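You operate a simulated robot arm through the tools that you are given. There is no shell and no other tool. Be economical: measure what you need, move in short steps, check, and stop when the job is done.

You run a simulated robot arm. Do the job below in one go: nothing can be reset, and whatever is moved stays where it is left.

TASK
Add sand to the funnel and brush the sandy streak away.
Fine: one full yellow scoop from the green bin; blue brush; put both back.

Only the result counts: the job must be done as asked and must still hold three seconds after the hand-in. Knocking over, shifting, dropping, spilling or breaking anything else fails it.

THE ROBOT
A 6-joint arm with a two-finger parallel gripper, fixed in place. Base frame: the origin is at the foot of the arm, x ahead of it, y to its left, z up; the work surface is at about z = 0.853. Lengths are in m, angles in rad, forces in N, time in s.
With the tool pointing down near the work surface it reaches from about 0.26 to 0.68 m from the base axis. Its first joint turns from -1.152 to 1.152 rad. Payload 2.9 kg.
The tool frame sits at the grasp point between the pads (the TCP): z along the fingers, y along the line on which they close. The tips reach 0.03 m beyond it. Largest opening 0.11 m; finger width 0.02, thickness 0.01; the body of the gripper, 0.048 by 0.112 m, starts 0.055 m behind the TCP.
Orientation is that of the tool frame in the base frame, as a unit quaternion [w, x, y, z]. With the fingers straight down and closing along the base's y, the tool's x points along the base's -x, its y along +y and its z along -z.

THE INTERFACE
- The arm moves only by the tool servo_tool. Its argument "commands" is a list of rows, each a list of 7 numbers: the shift along the tool's x, y, z in m, then the turn, a rotation vector about the tool's x, y, z in rad, then the closure, from 0 (fully open) to 1 (shut). In form: [[tx, ty, tz, ax, ay, az, hand], ...]. A call has 1 to 20 rows; each row shifts and turns the commanded pose from where the row before left it, along the tool's axes as they then stand. A row lasts 0.2 s, in which the tool goes at most 0.05 m and 0.15 rad; a call with a longer step from one row to the next is refused whole, and so is a gripper value outside its range. Where a pose cannot be reached the arm comes as near as it can. A force on the tool above 40 N (or 10 N above the force at the start of the call, whichever is more), or a blocked arm, ends the call early, and 0.2 s more pass. Each finger travels about 0.108 m/s and halts on what it meets, pressing with about 25 N; the grip force reading is that of the motor and also rises with nothing between the fingers. The clock runs only during rows and for 0.2 s after the last one: add rows that do not move to give the fingers time. The reply holds the time, the measured pose of the TCP, the force on the tool along the base axes, the opening and the grip force, in the units named above and with some noise.
- Cameras (640 x 400 px; columns grow to the right, rows downward): "scene" is fixed at [0.0575, 0.4133, 1.4047]; the picture's right is [-0.92, -0.40, 0.00], its down [-0.15, 0.36, -0.92] and it looks along [0.36, -0.85, -0.39] (base axes); focal length 260 px, centre (320, 200). "wrist" rides on the gripper at [0.072, 0.017, -0.103] in the tool frame; the picture's right is [-0.23, 0.97, 0.00], its down [-0.76, -0.18, -0.62] and it looks along [-0.61, -0.14, 0.78] (tool axes); focal length 222 px, centre (320, 200). There is no depth. A picture from a camera that has moved, and an enlarged one, comes with that camera's place and axes in the base frame and with its lens.
- get_image(camera): a new picture of that camera. It takes no simulated time.
- zoom(camera, box): a new picture of the part [left, top, right, bottom] of that camera's present view, enlarged. It takes no simulated time.
- close_job(): hands the job in; it is judged then, once.

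Work in short steps. Places have to be worked out from the pictures, the camera data and where the tool is seen: move nearer, look again, correct. Check each grasp and each placing, and mend what went wrong. You have 120 turns and 84 pictures in all, those below and enlarged ones among them. Open the gripper and draw the arm clear of the work before you hand the job in, unless the task says otherwise; then end with one line.

The tools are called after "Emit:" by a JSON object that holds its "api" and its "payload". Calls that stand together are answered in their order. servo_tool: Moves the arm, as the interface text tells. Its arguments: {"type":"object","properties":{"commands":{"type":"array","items":{"type":"array","items":{"type":"number"}}}},"required":["commands"]} The other tools are called the same way: get_image (camera) takes a picture; zoom (camera, box) takes an enlarged picture of a part of a camera's view; close_job () hands the job in.

At the start:

```text
time: 0.0
tool_pos: [0.2401, -0.2075, 1.3221]
orientation: [0.001, 0.0, 1.0, -0.001]
contact_force: [-0.5, -0.6, -0.8]
width: 0.1101
grip_force: 0.1
```

scene: 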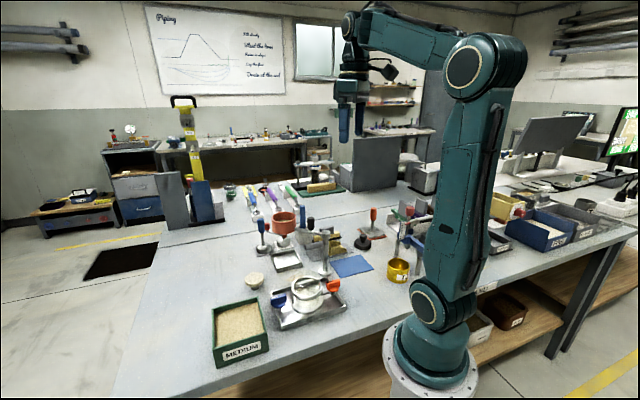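
wrist: 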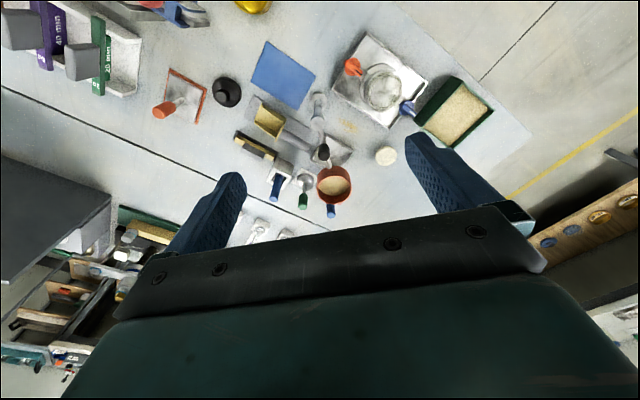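

The overview shows a cluttered bench. I'll zoom in to identify the funnel, bin, scoop, brush and streak.

Emit:
{"api": "zoom", "payload": {"camera": "scene", "box": [200, 170, 420, 308]}}

Emit:
{"api": "zoom", "payload": {"camera": "scene", "box": [200, 240, 360, 370]}}

Emit:
{"api": "zoom", "payload": {"camera": "wrist", "box": [130, 0, 530, 250]}}

```text
2.90 times, centred on (310, 239) of scene
camera zoom: at [0.0575, 0.4133, 1.4047], right [-0.92, -0.4, 0.0], down [-0.15, 0.36, -0.92], along [0.36, -0.85, -0.39], focal length 754 px, centre (349, 87)
```

zoom: 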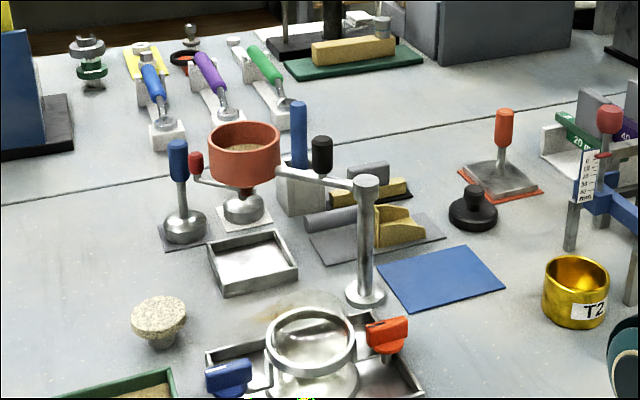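

```text
3.08 times, centred on (280, 305) of scene
camera zoom: at [0.0575, 0.4133, 1.4047], right [-0.92, -0.4, 0.0], down [-0.15, 0.36, -0.92], along [0.36, -0.85, -0.39], focal length 801 px, centre (443, -123)
```

zoom: 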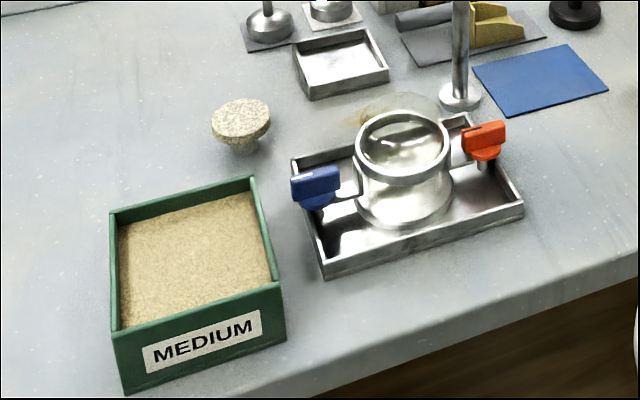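

```text
1.60 times, centred on (330, 125) of wrist
camera zoom: at [0.168, -0.191, 1.4258], right [0.23, 0.97, 0.0], down [0.76, -0.18, 0.62], along [0.61, -0.14, -0.78], focal length 355 px, centre (304, 320)
```

zoom: 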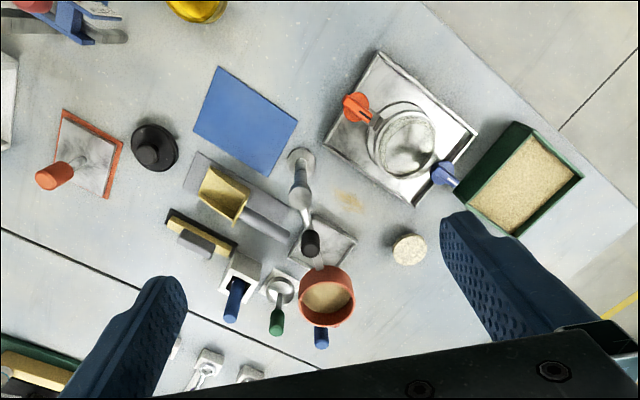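

I see a MEDIUM-labelled green bin, while the task mentions "Fine". I'll check the other labels, the other bins and the board.

Emit:
{"api": "zoom", "payload": {"camera": "scene", "box": [380, 170, 640, 330]}}

Emit:
{"api": "zoom", "payload": {"camera": "scene", "box": [140, 0, 300, 100]}}

Emit:
{"api": "zoom", "payload": {"camera": "scene", "box": [220, 170, 320, 232]}}

Emit:
{"api": "zoom", "payload": {"camera": "scene", "box": [290, 200, 440, 294]}}

```text
2.46 times, centred on (510, 250) of scene
camera zoom: at [0.0575, 0.4133, 1.4047], right [-0.92, -0.4, 0.0], down [-0.15, 0.36, -0.92], along [0.36, -0.85, -0.39], focal length 640 px, centre (-148, 77)
```

zoom: 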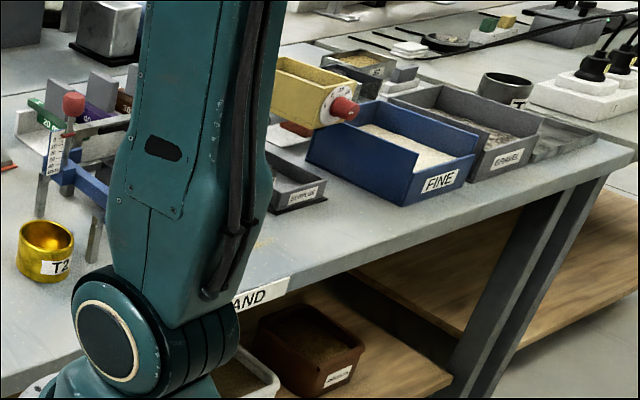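

```text
4.00 times, centred on (220, 50) of scene
camera zoom: at [0.0575, 0.4133, 1.4047], right [-0.92, -0.4, 0.0], down [-0.15, 0.36, -0.92], along [0.36, -0.85, -0.39], focal length 1041 px, centre (720, 800)
```

zoom: 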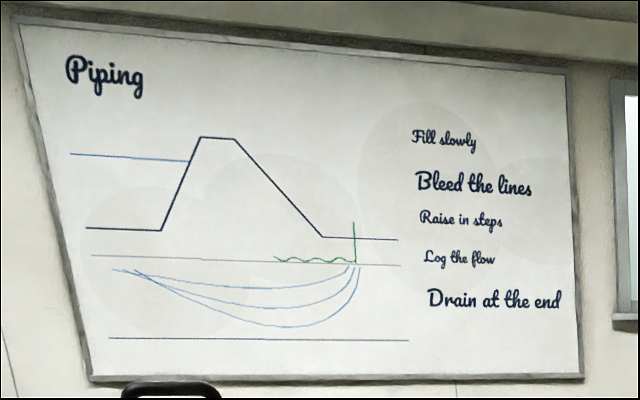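

```text
6.40 times, centred on (270, 201) of scene
camera zoom: at [0.0575, 0.4133, 1.4047], right [-0.92, -0.4, 0.0], down [-0.15, 0.36, -0.92], along [0.36, -0.85, -0.39], focal length 1665 px, centre (640, 194)
```

zoom: 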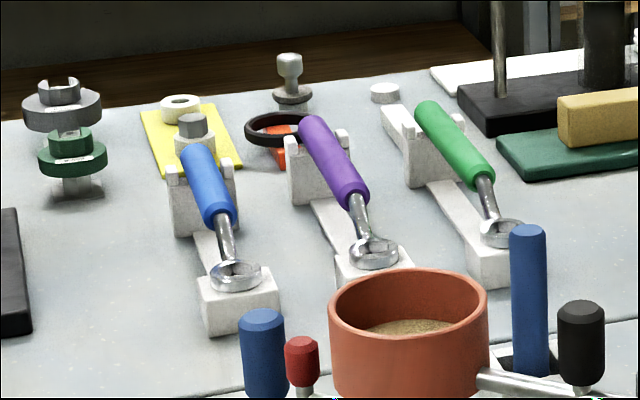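

```text
4.26 times, centred on (365, 247) of scene
camera zoom: at [0.0575, 0.4133, 1.4047], right [-0.92, -0.4, 0.0], down [-0.15, 0.36, -0.92], along [0.36, -0.85, -0.39], focal length 1107 px, centre (128, 0)
```

zoom: 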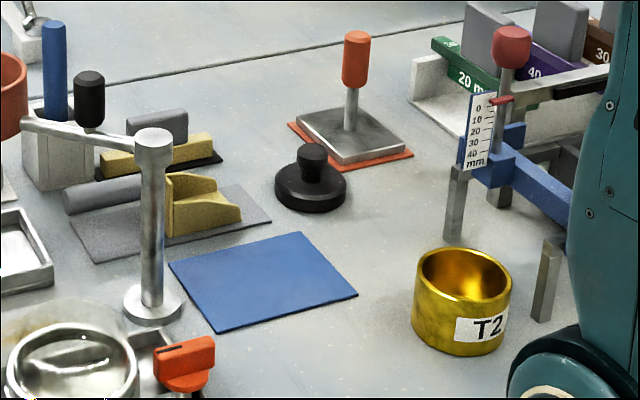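

The blue bin is FINE and is out of reach behind the arm. The task explicitly names the green bin, so "Fine" reads as detail and I'll use green. My estimates are:

| Item | Position |
|---|---|
| Streak | (0.39, -0.16) |
| Bin | (0.41, 0.08) |
| Scoop | bowl (0.33, -0.36), handle end (0.42, -0.27) |
| Funnel | (0.45, -0.22), rim z about 1.03 |
| Brush handle | (0.465, -0.38), top z about 1.0 |

I'll lower the arm a little for a closer wrist view.

Emit:
{"api": "servo_tool", "payload": {"commands": [[0, -0.015, 0.045, 0, 0, 0, 0], [0, -0.015, 0.045, 0, 0, 0, 0], [0, -0.01, 0.045, 0, 0, 0, 0], [0, 0, 0, 0, 0, 0, 0]]}}

Emit:
{"api": "get_image", "payload": {"camera": "wrist"}}

Emit:
{"api": "zoom", "payload": {"camera": "wrist", "box": [160, 60, 480, 260]}}

```text
time: 1.0
tool_pos: [0.2406, -0.2484, 1.1869]
orientation: [0.001, 0.0, 1.0, -0.001]
contact_force: [1.1, -1.1, 0.0]
width: 0.11
grip_force: 0.0
```

```text
74 pictures are left
camera wrist: at [0.1685, -0.2303, 1.2906], right [0.23, 0.97, 0.0], down [0.76, -0.18, 0.63], along [0.61, -0.14, -0.78], focal length 222 px, centre (320, 200)
```

wrist: 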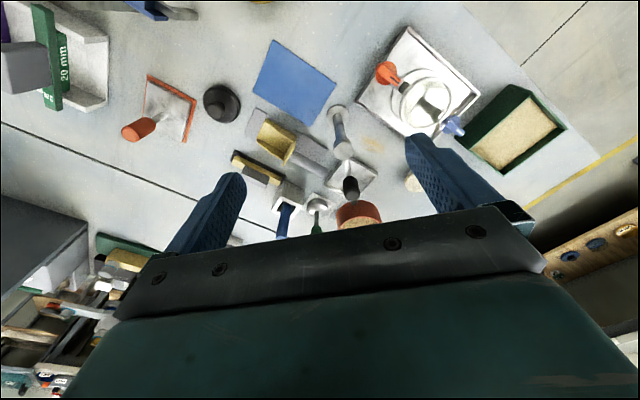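

```text
2.00 times, centred on (320, 160) of wrist
camera zoom: at [0.1685, -0.2303, 1.2906], right [0.23, 0.97, 0.0], down [0.76, -0.18, 0.63], along [0.61, -0.14, -0.78], focal length 444 px, centre (320, 280)
```

zoom: 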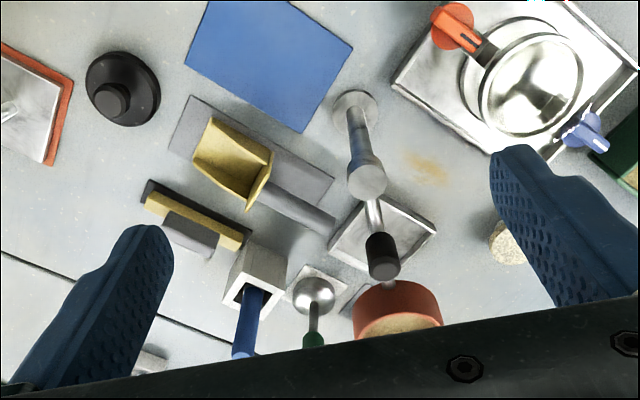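

The scoop's handle seems to sit above the table. I'll zoom in on the scoop and brush area from the scene camera.

Emit:
{"api": "zoom", "payload": {"camera": "scene", "box": [285, 205, 365, 255]}}

Emit:
{"api": "zoom", "payload": {"camera": "scene", "box": [240, 200, 336, 260]}}

Emit:
{"api": "zoom", "payload": {"camera": "wrist", "box": [220, 90, 396, 200]}}

```text
8.00 times, centred on (325, 230) of scene
camera zoom: at [0.0575, 0.4133, 1.4047], right [-0.92, -0.4, 0.0], down [-0.15, 0.36, -0.92], along [0.36, -0.85, -0.39], focal length 2082 px, centre (280, -40)
```

zoom: 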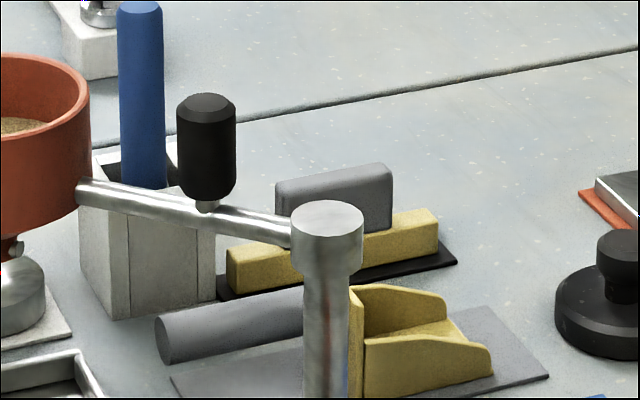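

```text
6.67 times, centred on (288, 230) of scene
camera zoom: at [0.0575, 0.4133, 1.4047], right [-0.92, -0.4, 0.0], down [-0.15, 0.36, -0.92], along [0.36, -0.85, -0.39], focal length 1735 px, centre (533, 0)
```

zoom: 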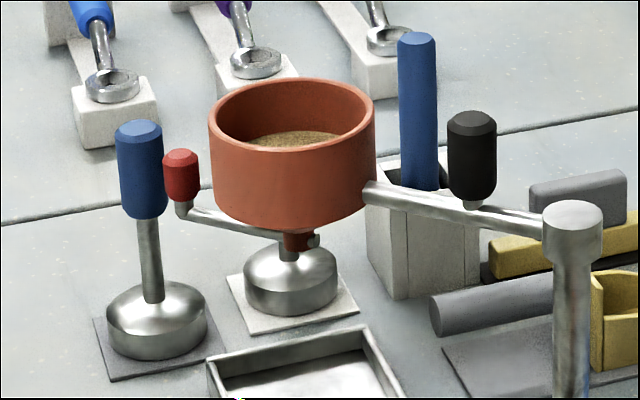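

```text
3.64 times, centred on (308, 145) of wrist
camera zoom: at [0.1685, -0.2303, 1.2906], right [0.23, 0.97, 0.0], down [0.76, -0.18, 0.63], along [0.61, -0.14, -0.78], focal length 808 px, centre (364, 400)
```

zoom: 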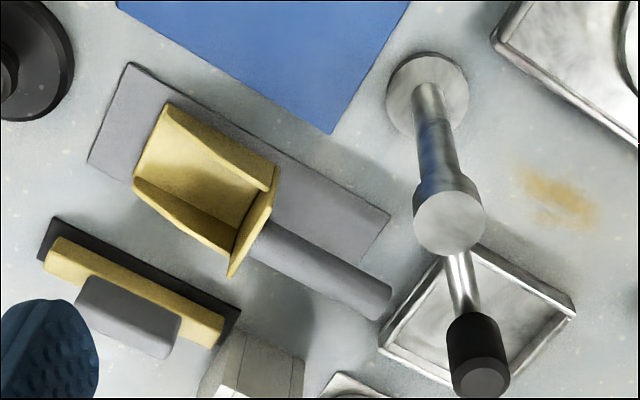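

The scoop lies on its gray mat with the handle at z ≈ 0.90, running about 45° between +x and +y, and the bowl nose points toward the base. The post is at (0.312, -0.228) and the knob at (0.358, -0.227, top 1.05). I'll hover over the handle near the bowl with a 45° yaw and look.

Emit:
{"api": "servo_tool", "payload": {"commands": [[-0.029, -0.017, 0.01, 0, 0, 0, 0], [-0.029, -0.017, 0.01, 0, 0, 0, 0], [-0.029, -0.017, 0.01, 0, 0, 0, 0.2], [-0.028, -0.016, 0.01, 0, 0, 0, 0.45], [0, 0, 0, 0, 0, -0.15, 0.45], [0, 0, 0, 0, 0, -0.15, 0.45], [0, 0, 0, 0, 0, -0.15, 0.45], [0, 0, 0, 0, 0, -0.15, 0.45], [0, 0, 0, 0, 0, -0.15, 0.45], [0, 0, 0, 0, 0, 0, 0.45]]}}

Emit:
{"api": "get_image", "payload": {"camera": "wrist"}}

Emit:
{"api": "get_image", "payload": {"camera": "scene"}}

```text
time: 3.2
tool_pos: [0.3553, -0.3154, 1.1483]
orientation: [0.0, -0.366, 0.931, -0.001]
contact_force: [-0.6, 0.1, 0.7]
width: 0.0605
grip_force: 0.1
```

```text
69 pictures are left
camera wrist: at [0.2912, -0.3528, 1.2516], right [-0.5, 0.87, 0.0], down [0.68, 0.39, 0.62], along [0.54, 0.31, -0.78], focal length 222 px, centre (320, 200)
```

wrist: 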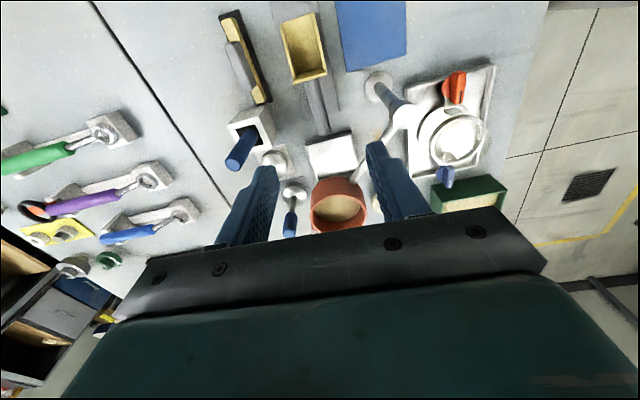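

```text
68 pictures are left
```

scene: 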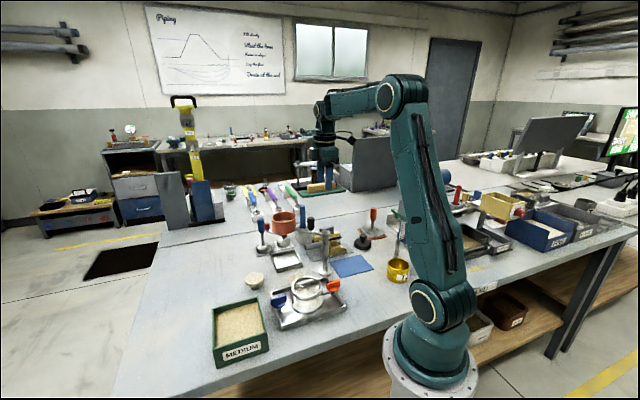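

The scoop is visible near the top of the wrist view. I'll zoom in to refine its pose.

Emit:
{"api": "zoom", "payload": {"camera": "wrist", "box": [210, 0, 450, 150]}}

```text
2.67 times, centred on (330, 75) of wrist
camera zoom: at [0.2912, -0.3528, 1.2516], right [-0.5, 0.87, 0.0], down [0.68, 0.39, 0.62], along [0.54, 0.31, -0.78], focal length 592 px, centre (293, 533)
```

zoom: 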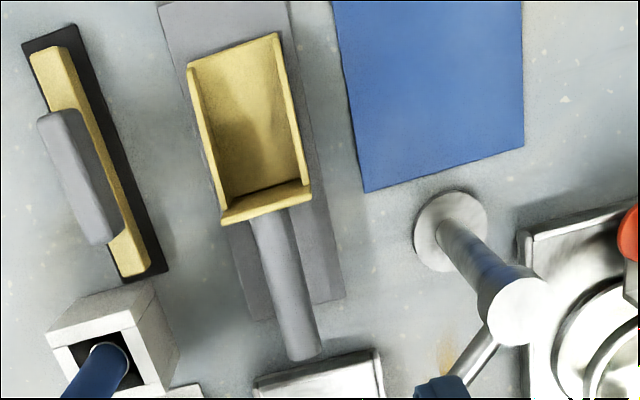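

Handle axis runs from (0.353, -0.332) to (0.408, -0.277) at about 44.5° and z ≈ 0.90. I'll align over (0.368, -0.316), descend to z ≈ 0.955 and check.

Emit:
{"api": "servo_tool", "payload": {"commands": [[-0.0087, -0.0093, 0, 0, 0, -0.028, 0.45], [0, 0, 0.045, 0, 0, 0, 0.45], [0, 0, 0.045, 0, 0, 0, 0.45], [0, 0, 0.045, 0, 0, 0, 0.45], [0, 0, 0.045, 0, 0, 0, 0.45], [0, 0, 0.01, 0, 0, 0, 0.45], [0, 0, 0, 0, 0, 0, 0.45]]}}

Emit:
{"api": "get_image", "payload": {"camera": "wrist"}}

Emit:
{"api": "zoom", "payload": {"camera": "scene", "box": [260, 160, 420, 260]}}

```text
time: 4.8
tool_pos: [0.3696, -0.3163, 0.9565]
orientation: [0.001, -0.378, 0.926, -0.001]
contact_force: [-0.6, 0.2, -0.1]
width: 0.0604
grip_force: 0.0
```

```text
66 pictures are left
camera wrist: at [0.3054, -0.3556, 1.061], right [-0.52, 0.85, 0.0], down [0.67, 0.41, 0.62], along [0.53, 0.32, -0.78], focal length 222 px, centre (320, 200)
```

wrist: 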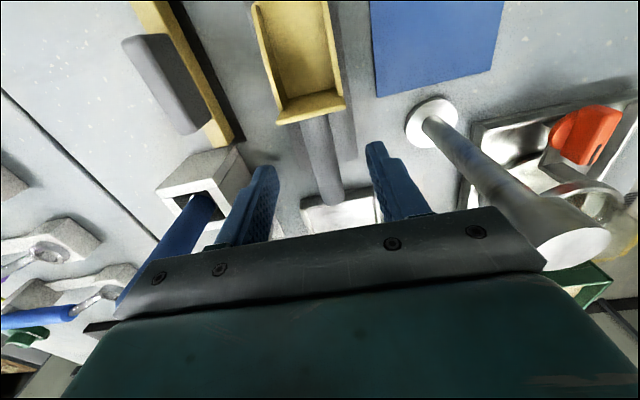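

```text
4.00 times, centred on (340, 210) of scene
camera zoom: at [0.0575, 0.4133, 1.4047], right [-0.92, -0.4, 0.0], down [-0.15, 0.36, -0.92], along [0.36, -0.85, -0.39], focal length 1041 px, centre (240, 160)
```

zoom: 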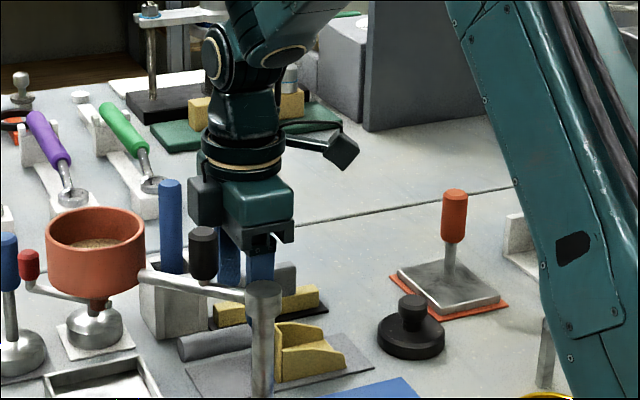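

The handle is centred between the fingers, and the post and knob are clear. I'll descend to z ≈ 0.90.

Emit:
{"api": "servo_tool", "payload": {"commands": [[0, 0, 0.03, 0, 0, 0, 0.45], [0, 0, 0.026, 0, 0, 0, 0.45], [0, 0, 0, 0, 0, 0, 0.45]]}}

Emit:
{"api": "get_image", "payload": {"camera": "wrist"}}

```text
time: 5.6
tool_pos: [0.3685, -0.3163, 0.9015]
orientation: [0.0, -0.379, 0.925, -0.002]
contact_force: [-0.8, -0.1, 0.2]
width: 0.0604
grip_force: 0.1
```

```text
64 pictures are left
camera wrist: at [0.3046, -0.3551, 1.0056], right [-0.52, 0.85, 0.0], down [0.67, 0.41, 0.62], along [0.53, 0.32, -0.78], focal length 222 px, centre (320, 200)
```

wrist: 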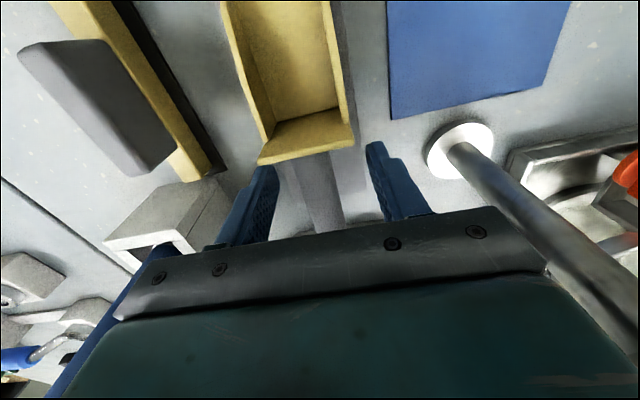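

The handle sits centred between the pads, so I'll close.

Emit:
{"api": "servo_tool", "payload": {"commands": [[0, 0, 0, 0, 0, 0, 0.6], [0, 0, 0, 0, 0, 0, 0.75], [0, 0, 0, 0, 0, 0, 0.9], [0, 0, 0, 0, 0, 0, 1.0], [0, 0, 0, 0, 0, 0, 1.0]]}}

Emit:
{"api": "get_image", "payload": {"camera": "wrist"}}

```text
time: 6.8
tool_pos: [0.3665, -0.3159, 0.9011]
orientation: [0.0, -0.379, 0.925, -0.002]
contact_force: [1.7, -1.8, 1.3]
width: 0.0209
grip_force: 25.1
```

```text
63 pictures are left
camera wrist: at [0.3047, -0.3552, 1.0059], right [-0.52, 0.85, 0.0], down [0.67, 0.41, 0.62], along [0.53, 0.32, -0.78], focal length 222 px, centre (320, 200)
```

wrist: 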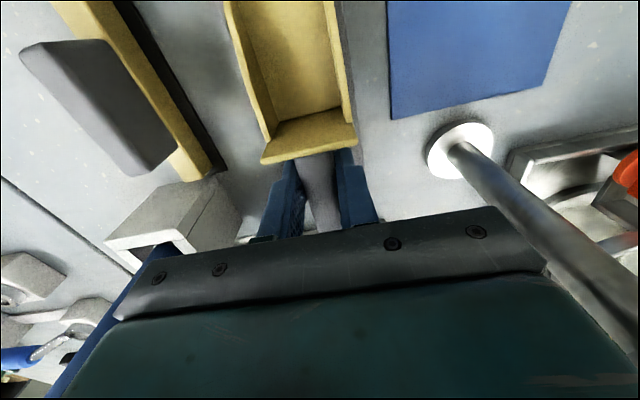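

Grasp is firm (width 0.021, 25 N). The home pose is (0.3675, -0.316, 0.901) with yaw 44.6°. I'll lift straight up.

Emit:
{"api": "servo_tool", "payload": {"commands": [[0, 0, -0.02, 0, 0, 0, 1.0], [0, 0, -0.04, 0, 0, 0, 1.0], [0, 0, -0.045, 0, 0, 0, 1.0], [0, 0, -0.045, 0, 0, 0, 1.0], [0, 0, -0.05, 0, 0, 0, 1.0], [0, 0, -0.05, 0, 0, 0, 1.0], [0, 0, 0, 0, 0, 0, 1.0]]}}

Emit:
{"api": "get_image", "payload": {"camera": "wrist"}}

Emit:
{"api": "zoom", "payload": {"camera": "scene", "box": [240, 150, 400, 250]}}

```text
time: 8.4
tool_pos: [0.367, -0.3159, 1.1515]
orientation: [0.0, -0.379, 0.925, -0.001]
contact_force: [0.1, -0.3, -0.6]
width: 0.0212
grip_force: 25.1
```

```text
62 pictures are left
camera wrist: at [0.3036, -0.3552, 1.256], right [-0.52, 0.85, 0.0], down [0.67, 0.41, 0.62], along [0.53, 0.32, -0.78], focal length 222 px, centre (320, 200)
```

wrist: 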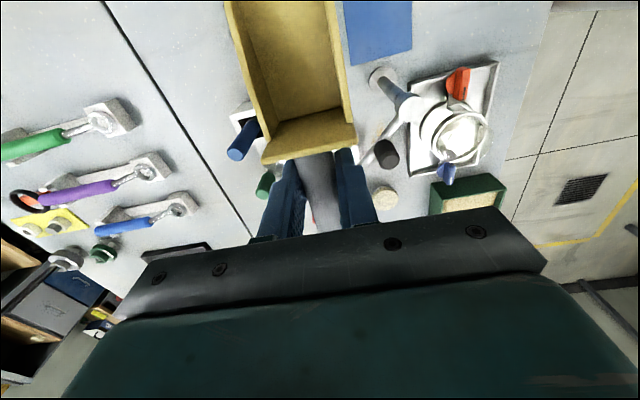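

```text
4.00 times, centred on (320, 200) of scene
camera zoom: at [0.0575, 0.4133, 1.4047], right [-0.92, -0.4, 0.0], down [-0.15, 0.36, -0.92], along [0.36, -0.85, -0.39], focal length 1041 px, centre (320, 200)
```

zoom: 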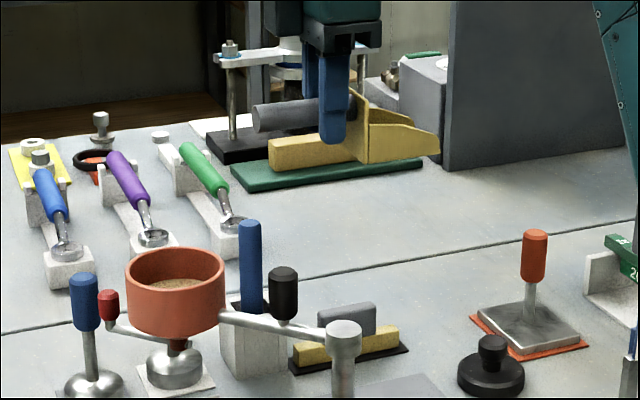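

The scoop is held level. I'll carry it over to the bin at z 1.15, above everything.

Emit:
{"api": "servo_tool", "payload": {"commands": [[-0.02, 0.013, 0, 0, 0, 0, 1.0], [-0.0365, 0.0236, 0, 0, 0, 0, 1.0], [-0.0365, 0.0236, 0, 0, 0, 0, 1.0], [-0.0365, 0.0236, 0, 0, 0, 0, 1.0], [-0.0365, 0.0236, 0, 0, 0, 0, 1.0], [-0.0365, 0.0236, 0, 0, 0, 0, 1.0], [-0.0365, 0.0236, 0, 0, 0, 0, 1.0], [-0.0365, 0.0236, 0, 0, 0, 0, 1.0], [-0.0365, 0.0236, 0, 0, 0, 0, 1.0], [-0.0365, 0.0236, 0, 0, 0, 0, 1.0], [-0.0365, 0.0236, 0, 0, 0, 0, 1.0], [0, 0, 0, 0, 0, 0, 1.0]]}}

Emit:
{"api": "get_image", "payload": {"camera": "wrist"}}

Emit:
{"api": "zoom", "payload": {"camera": "scene", "box": [160, 200, 352, 320]}}

```text
time: 11.0
tool_pos: [0.4682, 0.1311, 1.1515]
orientation: [0.001, -0.379, 0.925, -0.002]
contact_force: [0.0, 0.6, -1.3]
width: 0.0209
grip_force: 25.2
```

```text
60 pictures are left
camera wrist: at [0.4056, 0.0921, 1.2546], right [-0.52, 0.85, 0.0], down [0.67, 0.41, 0.62], along [0.53, 0.32, -0.78], focal length 222 px, centre (320, 200)
```

wrist: 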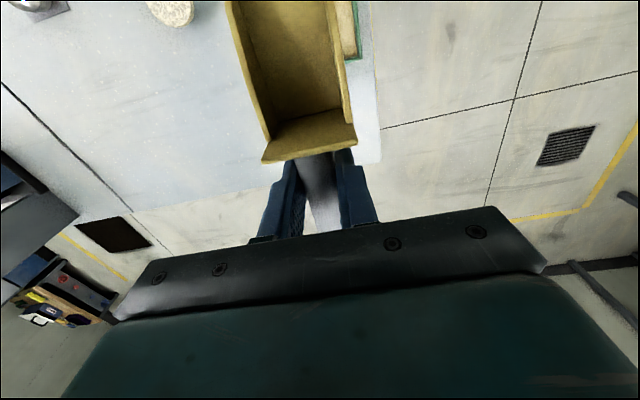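

```text
3.33 times, centred on (256, 260) of scene
camera zoom: at [0.0575, 0.4133, 1.4047], right [-0.92, -0.4, 0.0], down [-0.15, 0.36, -0.92], along [0.36, -0.85, -0.39], focal length 867 px, centre (533, 0)
```

zoom: 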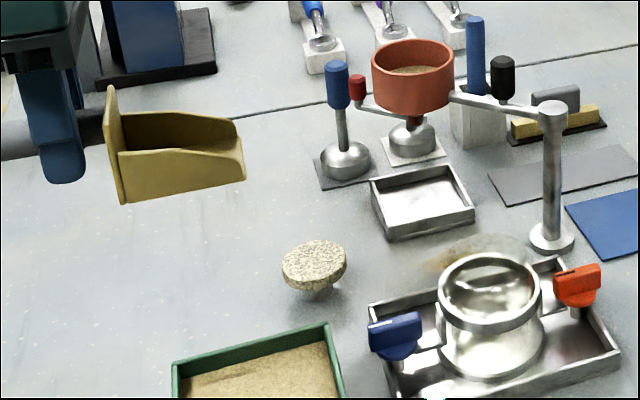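

The bin is where estimated (centre ≈ 0.085 m ahead of the TCP along the nose, laterally centred), with its rim at about z 0.908. I'll pitch the nose down 0.6 rad and descend until the tip is just at the sand surface.

Emit:
{"api": "servo_tool", "payload": {"commands": [[0, 0, 0, 0, -0.15, 0, 1.0], [0, 0, 0, 0, -0.15, 0, 1.0], [0, 0, 0, 0, -0.15, 0, 1.0], [0, 0, 0, 0, -0.15, 0, 1.0], [0.005, 0, -0.0034, 0, 0, 0, 1.0], [0.0242, 0, 0.0353, 0, 0, 0, 1.0], [0.0242, 0, 0.0353, 0, 0, 0, 1.0], [0.0242, 0, 0.0353, 0, 0, 0, 1.0], [0.012, 0, 0.0175, 0, 0, 0, 1.0], [0, 0, 0, 0, 0, 0, 1.0]]}}

Emit:
{"api": "get_image", "payload": {"camera": "wrist"}}

Emit:
{"api": "zoom", "payload": {"camera": "scene", "box": [160, 250, 352, 370]}}

```text
time: 13.2
tool_pos: [0.4637, 0.1274, 1.0011]
orientation: [0.274, -0.362, 0.884, 0.11]
contact_force: [-0.7, -0.2, -0.7]
width: 0.0209
grip_force: 24.5
```

```text
58 pictures are left
camera wrist: at [0.3684, 0.0557, 1.0465], right [-0.55, 0.83, 0.13], down [0.32, 0.07, 0.94], along [0.77, 0.56, -0.3], focal length 222 px, centre (320, 200)
```

wrist: 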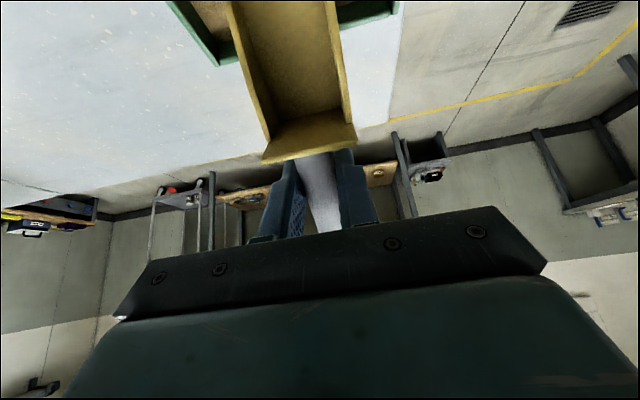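

```text
3.33 times, centred on (256, 310) of scene
camera zoom: at [0.0575, 0.4133, 1.4047], right [-0.92, -0.4, 0.0], down [-0.15, 0.36, -0.92], along [0.36, -0.85, -0.39], focal length 867 px, centre (533, -167)
```

zoom: 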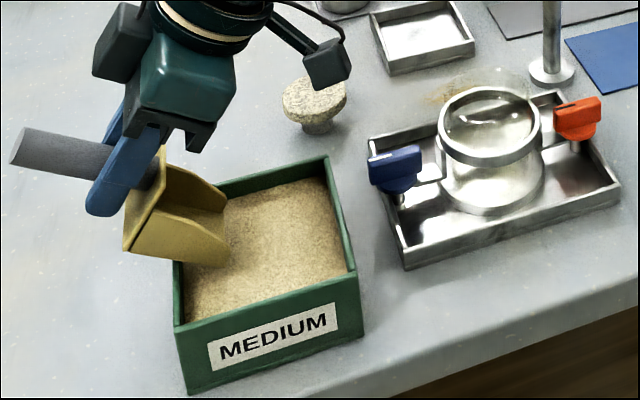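

The tip is poised just over the sand. I'll drive forward and down along the bowl's own axis so it clears the rear wall.

Emit:
{"api": "servo_tool", "payload": {"commands": [[0.015, 0, 0.002, 0, 0, 0, 1.0], [0.015, 0, 0.004, 0, 0, 0, 1.0], [0.015, 0, 0.005, 0, 0, 0, 1.0], [0.0157, 0, 0.0047, 0, 0, 0, 1.0], [0, 0, 0, 0, 0, 0, 1.0]]}}

Emit:
{"api": "zoom", "payload": {"camera": "scene", "box": [160, 250, 352, 370]}}

```text
time: 14.4
tool_pos: [0.4361, 0.1, 0.956]
orientation: [0.279, -0.363, 0.882, 0.111]
contact_force: [9.5, 12.7, 31.2]
width: 0.0216
grip_force: 25.2
```

```text
3.33 times, centred on (256, 310) of scene
camera zoom: at [0.0574, 0.4136, 1.4047], right [-0.92, -0.4, 0.0], down [-0.15, 0.36, -0.92], along [0.36, -0.85, -0.39], focal length 867 px, centre (533, -167)
```

zoom: 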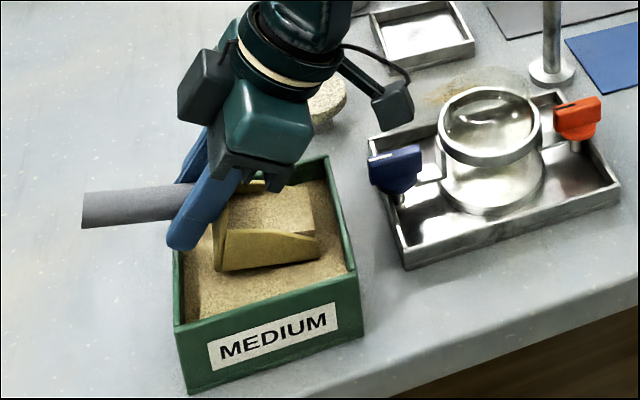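

Force rose to 31 N and the scoop seems to have pivoted level in the grip. I'll look with the wrist camera before moving.

Emit:
{"api": "get_image", "payload": {"camera": "wrist"}}

Emit:
{"api": "zoom", "payload": {"camera": "scene", "box": [180, 280, 276, 340]}}

```text
55 pictures are left
camera wrist: at [0.3406, 0.0274, 1.0002], right [-0.55, 0.82, 0.12], down [0.31, 0.07, 0.95], along [0.77, 0.56, -0.29], focal length 222 px, centre (320, 200)
```

wrist: 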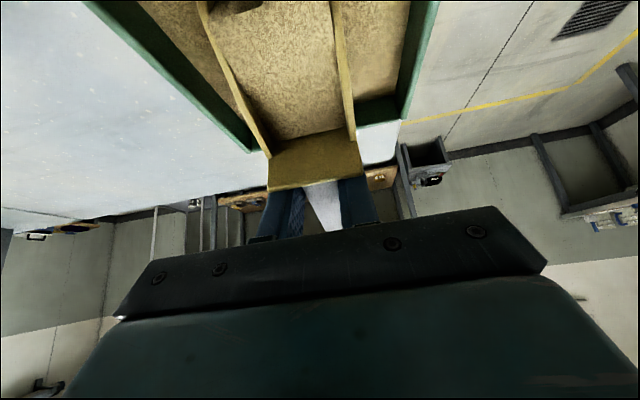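

```text
6.67 times, centred on (228, 310) of scene
camera zoom: at [0.0574, 0.4136, 1.4047], right [-0.92, -0.4, 0.0], down [-0.15, 0.36, -0.92], along [0.36, -0.85, -0.39], focal length 1735 px, centre (933, -533)
```

zoom: 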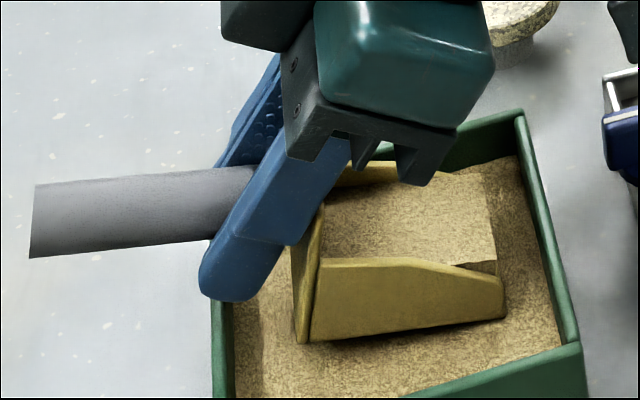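

The scoop is loaded with sand and now sits near level in the pads, with the gripper still pitched 0.6. I'll lift gently straight up and inspect.

Emit:
{"api": "servo_tool", "payload": {"commands": [[-0.0056, 0, -0.0083, 0, 0, 0, 1.0], [-0.0085, 0, -0.0124, 0, 0, 0, 1.0], [-0.0085, 0, -0.0124, 0, 0, 0, 1.0], [-0.0085, 0, -0.0124, 0, 0, 0, 1.0], [0, 0, 0, 0, 0, 0, 1.0]]}}

Emit:
{"api": "zoom", "payload": {"camera": "scene", "box": [170, 260, 298, 340]}}

Emit:
{"api": "get_image", "payload": {"camera": "wrist"}}

```text
time: 15.6
tool_pos: [0.4345, 0.0967, 1.0086]
orientation: [0.273, -0.362, 0.884, 0.11]
contact_force: [0.1, -0.5, -1.4]
width: 0.0215
grip_force: 24.7
```

```text
5.00 times, centred on (234, 300) of scene
camera zoom: at [0.0575, 0.4133, 1.4047], right [-0.92, -0.4, 0.0], down [-0.15, 0.36, -0.92], along [0.36, -0.85, -0.39], focal length 1301 px, centre (750, -300)
```

zoom: 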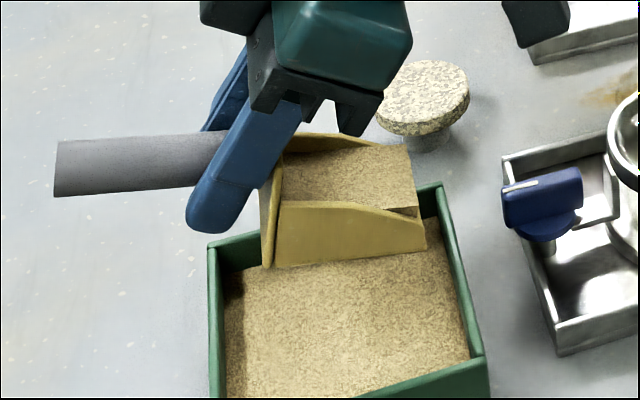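

```text
52 pictures are left
camera wrist: at [0.3386, 0.0262, 1.0542], right [-0.55, 0.83, 0.13], down [0.32, 0.07, 0.94], along [0.77, 0.56, -0.3], focal length 222 px, centre (320, 200)
```

wrist: 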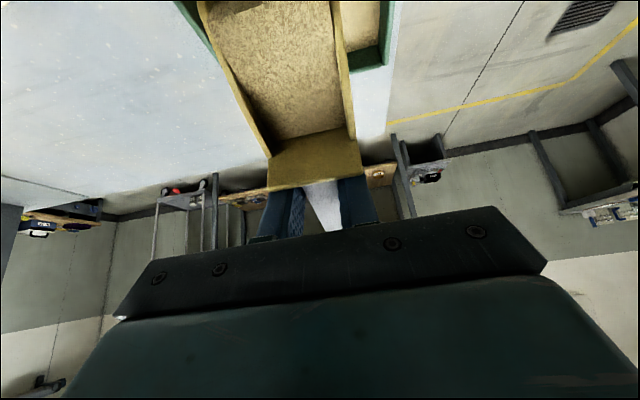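

The scoop is full, but by projection the nose is still about 0.15 rad down. I'll tip the nose up by that much and lift slowly.

Emit:
{"api": "servo_tool", "payload": {"commands": [[-0.003, 0, -0.004, 0, 0.05, 0, 1.0], [-0.005, 0, -0.008, 0, 0.05, 0, 1.0], [-0.008, 0, -0.012, 0, 0.05, 0, 1.0], [-0.0087, 0, -0.018, 0, 0, 0, 1.0], [-0.0087, 0, -0.018, 0, 0, 0, 1.0], [-0.0087, 0, -0.018, 0, 0, 0, 1.0], [-0.0087, 0, -0.018, 0, 0, 0, 1.0], [0, 0, 0, 0, 0, 0, 1.0]]}}

Emit:
{"api": "zoom", "payload": {"camera": "scene", "box": [160, 210, 320, 310]}}

```text
time: 17.4
tool_pos: [0.4349, 0.0991, 1.1167]
orientation: [0.207, -0.37, 0.902, 0.082]
contact_force: [0.8, 0.4, -1.7]
width: 0.0213
grip_force: 25.0
```

```text
4.00 times, centred on (240, 260) of scene
camera zoom: at [0.0575, 0.4133, 1.4047], right [-0.92, -0.4, 0.0], down [-0.15, 0.36, -0.92], along [0.36, -0.85, -0.39], focal length 1041 px, centre (640, -40)
```

zoom: 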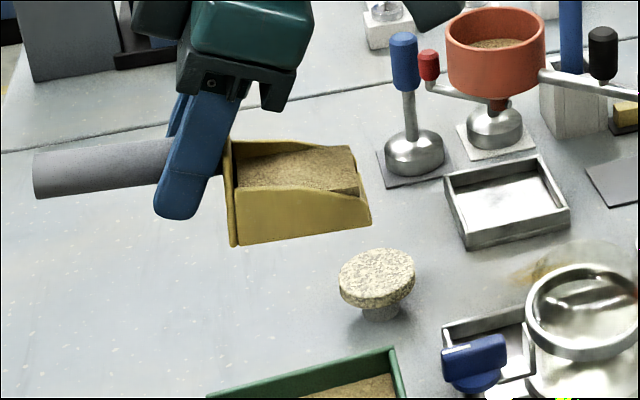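

It's about 0.08 rad nose-down still. I'll correct that, rise a little, and turn the yaw in place so the nose faces the base line through the funnel.

Emit:
{"api": "servo_tool", "payload": {"commands": [[-0.006, 0, -0.014, 0, 0.035, 0, 1.0], [-0.007, 0, -0.018, 0, 0.035, 0, 1.0], [-0.004, 0, -0.01, 0, 0, 0, 1.0], [0, 0, 0, 0.023, 0, 0.057, 1.0], [0, 0, 0, 0.0456, 0, 0.1143, 1.0], [0, 0, 0, 0.0456, 0, 0.1143, 1.0], [0, 0, 0, 0.0456, 0, 0.1143, 1.0], [0, 0, 0, 0.0456, 0, 0.1143, 1.0], [0, 0, 0, 0.0456, 0, 0.1143, 1.0], [0, 0, 0, 0.0456, 0, 0.1143, 1.0], [0, 0, 0, 0.0456, 0, 0.1143, 1.0], [0, 0, 0, 0.0456, 0, 0.1143, 1.0], [0, 0, 0, 0.0456, 0, 0.1143, 1.0], [0, 0, 0, 0.023, 0, 0.057, 1.0], [0, 0, 0, 0, 0, 0, 1.0]]}}

Emit:
{"api": "get_image", "payload": {"camera": "scene"}}

Emit:
{"api": "get_image", "payload": {"camera": "wrist"}}

```text
time: 20.6
tool_pos: [0.434, 0.0991, 1.1635]
orientation: [0.185, 0.221, 0.957, -0.043]
contact_force: [-0.1, -0.2, -2.9]
width: 0.0216
grip_force: 25.0
```

```text
50 pictures are left
```

scene: 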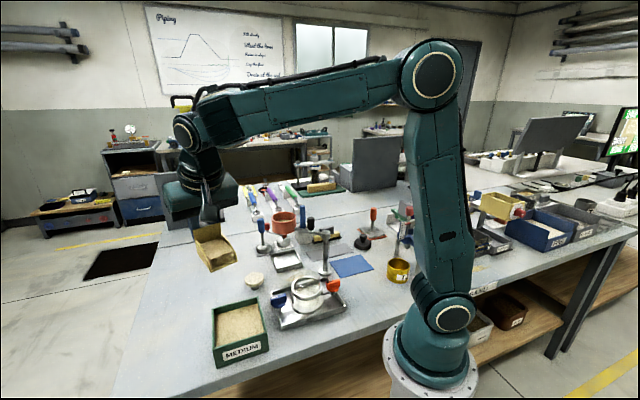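

```text
49 pictures are left
camera wrist: at [0.3469, 0.1598, 1.2325], right [0.62, 0.78, 0.08], down [0.35, -0.37, 0.86], along [0.71, -0.5, -0.5], focal length 222 px, centre (320, 200)
```

wrist: 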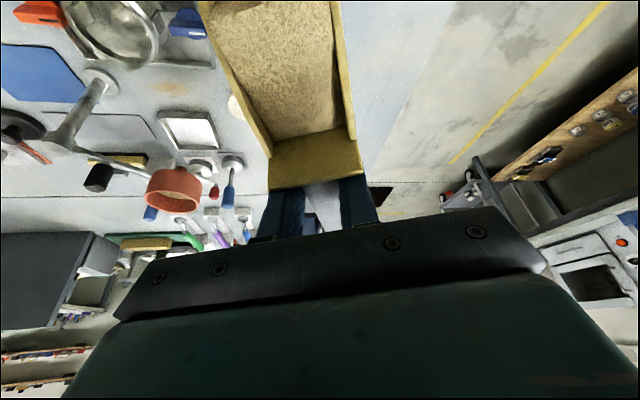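

The load is intact and level. I'll zoom in on the funnel to refine its position from this viewpoint.

Emit:
{"api": "zoom", "payload": {"camera": "wrist", "box": [80, 140, 240, 240]}}

Emit:
{"api": "zoom", "payload": {"camera": "scene", "box": [240, 190, 336, 250]}}

```text
4.00 times, centred on (160, 190) of wrist
camera zoom: at [0.3469, 0.1598, 1.2325], right [0.62, 0.78, 0.08], down [0.35, -0.37, 0.86], along [0.71, -0.5, -0.5], focal length 888 px, centre (960, 240)
```

zoom: 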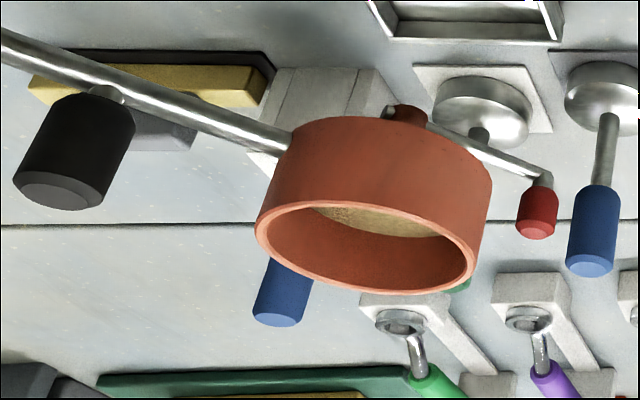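

```text
6.67 times, centred on (288, 220) of scene
camera zoom: at [0.0575, 0.4133, 1.4047], right [-0.92, -0.4, 0.0], down [-0.15, 0.36, -0.92], along [0.36, -0.85, -0.39], focal length 1735 px, centre (533, 67)
```

zoom: 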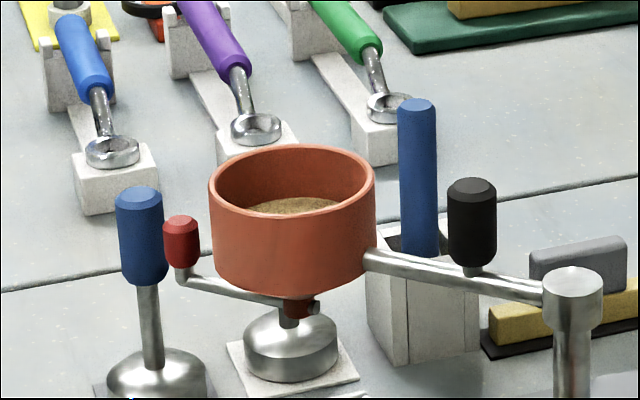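

Funnel estimates differ by ~2 cm between views, so I'll move closer, beside the funnel and above the rim, and measure again.

Emit:
{"api": "servo_tool", "payload": {"commands": [[-0.0103, -0.0084, 0.0041, 0, 0, 0, 1.0], [-0.0206, -0.0169, 0.0083, 0, 0, 0, 1.0], [-0.0206, -0.0169, 0.0083, 0, 0, 0, 1.0], [-0.0206, -0.0169, 0.0083, 0, 0, 0, 1.0], [-0.0206, -0.0169, 0.0083, 0, 0, 0, 1.0], [-0.0206, -0.0169, 0.0083, 0, 0, 0, 1.0], [-0.0206, -0.0169, 0.0083, 0, 0, 0, 1.0], [-0.0206, -0.0169, 0.0083, 0, 0, 0, 1.0], [-0.0206, -0.0169, 0.0083, 0, 0, 0, 1.0], [-0.0206, -0.0169, 0.0083, 0, 0, 0, 1.0], [-0.0103, -0.0084, 0.0041, 0, 0, 0, 1.0], [0, 0, 0, 0, 0, 0, 1.0]]}}

Emit:
{"api": "get_image", "payload": {"camera": "wrist"}}

Emit:
{"api": "zoom", "payload": {"camera": "scene", "box": [200, 150, 360, 250]}}

```text
time: 23.2
tool_pos: [0.5597, -0.1504, 1.1641]
orientation: [0.185, 0.22, 0.957, -0.043]
contact_force: [0.0, 0.4, -1.3]
width: 0.0214
grip_force: 25.3
```

```text
46 pictures are left
camera wrist: at [0.4728, -0.0897, 1.2329], right [0.62, 0.78, 0.08], down [0.35, -0.37, 0.86], along [0.71, -0.5, -0.5], focal length 222 px, centre (320, 200)
```

wrist: 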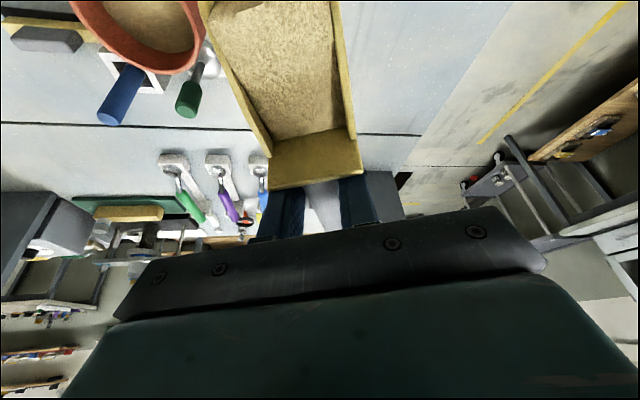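

```text
4.00 times, centred on (280, 200) of scene
camera zoom: at [0.0576, 0.4133, 1.4047], right [-0.92, -0.4, 0.0], down [-0.15, 0.36, -0.92], along [0.36, -0.85, -0.39], focal length 1041 px, centre (480, 200)
```

zoom: 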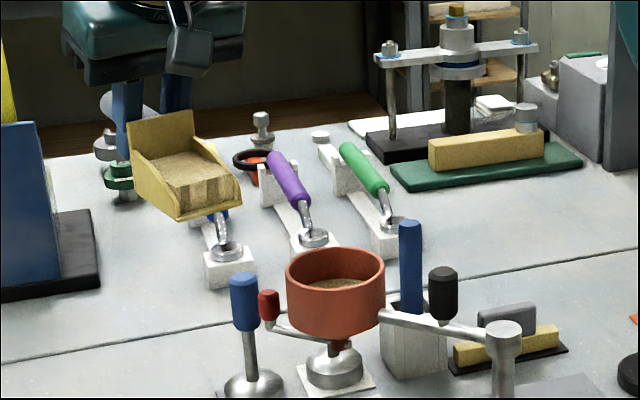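

Funnel centre ≈ (0.457, -0.229), rim z ≈ 1.025. I'll move to the pre-pour position so that the tip sits above the funnel centre.

Emit:
{"api": "servo_tool", "payload": {"commands": [[-0.0038, -0.0117, 0.0015, 0, 0, 0, 1.0], [-0.0075, -0.0233, 0.003, 0, 0, 0, 1.0], [-0.0075, -0.0233, 0.003, 0, 0, 0, 1.0], [-0.0075, -0.0233, 0.003, 0, 0, 0, 1.0], [-0.0075, -0.0233, 0.003, 0, 0, 0, 1.0], [-0.0038, -0.0117, 0.0015, 0, 0, 0, 1.0], [0, 0, 0, 0, 0, 0, 1.0]]}}

Emit:
{"api": "get_image", "payload": {"camera": "wrist"}}

Emit:
{"api": "zoom", "payload": {"camera": "scene", "box": [240, 150, 368, 230]}}

```text
time: 24.8
tool_pos: [0.5451, -0.2736, 1.1633]
orientation: [0.185, 0.221, 0.957, -0.043]
contact_force: [-0.5, 0.6, -2.0]
width: 0.0215
grip_force: 24.7
```

```text
44 pictures are left
camera wrist: at [0.4578, -0.2128, 1.2328], right [0.62, 0.78, 0.08], down [0.35, -0.37, 0.86], along [0.71, -0.5, -0.5], focal length 222 px, centre (320, 200)
```

wrist: 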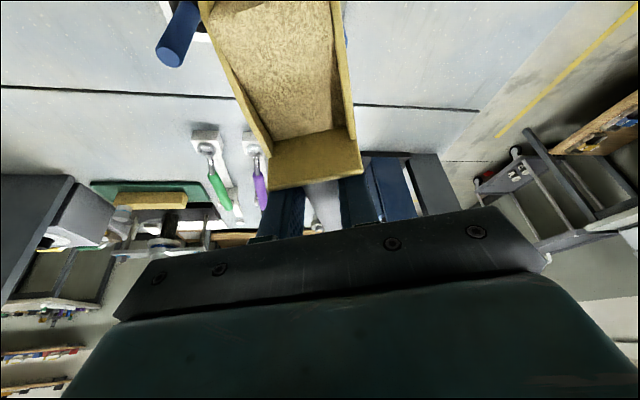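

```text
5.00 times, centred on (304, 190) of scene
camera zoom: at [0.0576, 0.4133, 1.4047], right [-0.92, -0.4, 0.0], down [-0.15, 0.36, -0.92], along [0.36, -0.85, -0.39], focal length 1301 px, centre (400, 250)
```

zoom: 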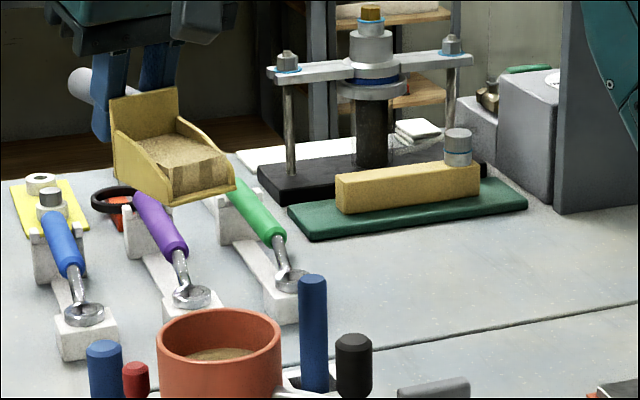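

The tip is centred above the funnel by projection. I'll lower by 0.05 m to just above the rim.

Emit:
{"api": "servo_tool", "payload": {"commands": [[0.0062, 0, 0.0155, 0, 0, 0, 1.0], [0.0062, 0, 0.0155, 0, 0, 0, 1.0], [0.0062, 0, 0.0155, 0, 0, 0, 1.0], [0, 0, 0, 0, 0, 0, 1.0]]}}

Emit:
{"api": "zoom", "payload": {"camera": "scene", "box": [240, 160, 368, 240]}}

```text
time: 25.8
tool_pos: [0.5458, -0.2725, 1.114]
orientation: [0.185, 0.222, 0.956, -0.045]
contact_force: [-0.5, -0.7, -2.3]
width: 0.0215
grip_force: 25.2
```

```text
5.00 times, centred on (304, 200) of scene
camera zoom: at [0.0576, 0.4133, 1.4047], right [-0.92, -0.4, 0.0], down [-0.15, 0.36, -0.92], along [0.36, -0.85, -0.39], focal length 1301 px, centre (400, 200)
```

zoom: 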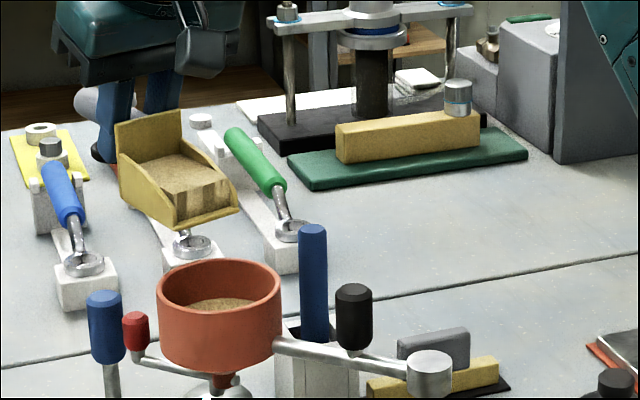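

The tip is over the funnel about 4.5 cm above the rim. I'll lower 1.5 cm more and tilt around the tip by 0.6 rad.

Emit:
{"api": "servo_tool", "payload": {"commands": [[0.0056, 0, 0.0139, 0, 0, 0, 1.0], [0.0017, 0, -0.0104, 0, -0.1, 0, 1.0], [0.0017, 0, -0.0104, 0, -0.1, 0, 1.0], [0.0017, 0, -0.0104, 0, -0.1, 0, 1.0], [0.0017, 0, -0.0104, 0, -0.1, 0, 1.0], [0.0017, 0, -0.0104, 0, -0.1, 0, 1.0], [0.0017, 0, -0.0104, 0, -0.1, 0, 1.0], [0, 0, 0, 0, 0, 0, 1.0]]}}

Emit:
{"api": "zoom", "payload": {"camera": "scene", "box": [240, 160, 368, 240]}}

```text
time: 27.6
tool_pos: [0.506, -0.2538, 1.1427]
orientation: [0.459, 0.198, 0.859, -0.107]
contact_force: [-0.4, 0.3, -0.7]
width: 0.0214
grip_force: 25.0
```

```text
5.00 times, centred on (304, 200) of scene
camera zoom: at [0.0575, 0.4133, 1.4047], right [-0.92, -0.4, 0.0], down [-0.15, 0.36, -0.92], along [0.36, -0.85, -0.39], focal length 1301 px, centre (400, 200)
```

zoom: 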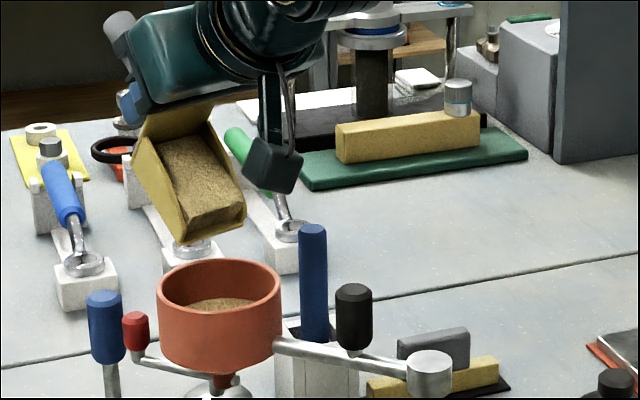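

Tilting works and stays aligned over the funnel. I'll continue with 0.5 rad more.

Emit:
{"api": "servo_tool", "payload": {"commands": [[0.0017, 0, -0.0104, 0, -0.1, 0, 1.0], [0.0017, 0, -0.0104, 0, -0.1, 0, 1.0], [0.0017, 0, -0.0104, 0, -0.1, 0, 1.0], [0.0017, 0, -0.0104, 0, -0.1, 0, 1.0], [0.0017, 0, -0.0104, 0, -0.1, 0, 1.0], [0, 0, 0, 0, 0, 0, 1.0], [0, 0, 0, 0, 0, 0, 1.0]]}}

Emit:
{"api": "zoom", "payload": {"camera": "scene", "box": [240, 160, 368, 240]}}

```text
time: 29.2
tool_pos: [0.4594, -0.2312, 1.1538]
orientation: [0.657, 0.165, 0.72, -0.152]
contact_force: [0.6, -0.3, -2.0]
width: 0.0213
grip_force: 24.8
```

```text
5.00 times, centred on (304, 200) of scene
camera zoom: at [0.0575, 0.4133, 1.4047], right [-0.92, -0.4, 0.0], down [-0.15, 0.36, -0.92], along [0.36, -0.85, -0.39], focal length 1301 px, centre (400, 200)
```

zoom: 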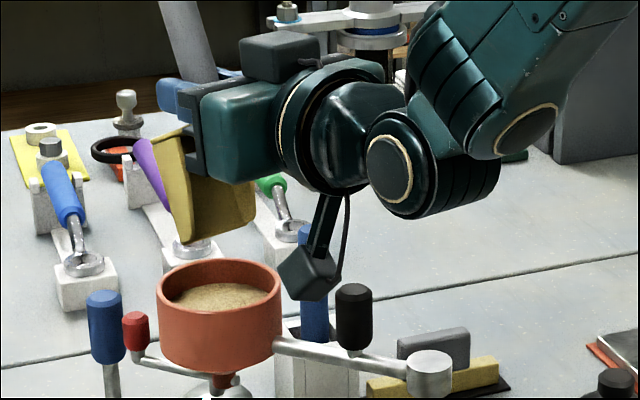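

The funnel level has risen. I'll check with the wrist camera that the scoop is empty and nothing spilled.

Emit:
{"api": "get_image", "payload": {"camera": "wrist"}}

Emit:
{"api": "zoom", "payload": {"camera": "scene", "box": [260, 190, 324, 230]}}

```text
39 pictures are left
camera wrist: at [0.369, -0.1689, 1.0913], right [0.44, 0.87, 0.23], down [-0.57, 0.08, 0.81], along [0.69, -0.49, 0.54], focal length 222 px, centre (320, 200)
```

wrist: 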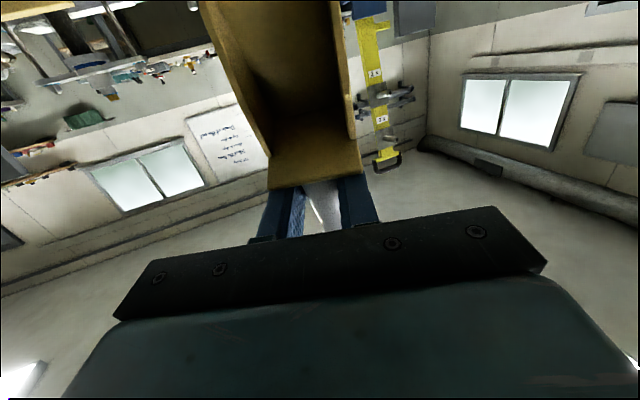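

```text
10.00 times, centred on (292, 210) of scene
camera zoom: at [0.0575, 0.4133, 1.4047], right [-0.92, -0.4, 0.0], down [-0.15, 0.36, -0.92], along [0.36, -0.85, -0.39], focal length 2602 px, centre (600, 100)
```

zoom: 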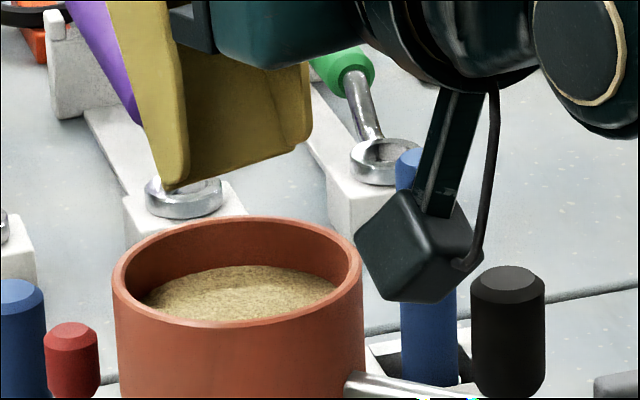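

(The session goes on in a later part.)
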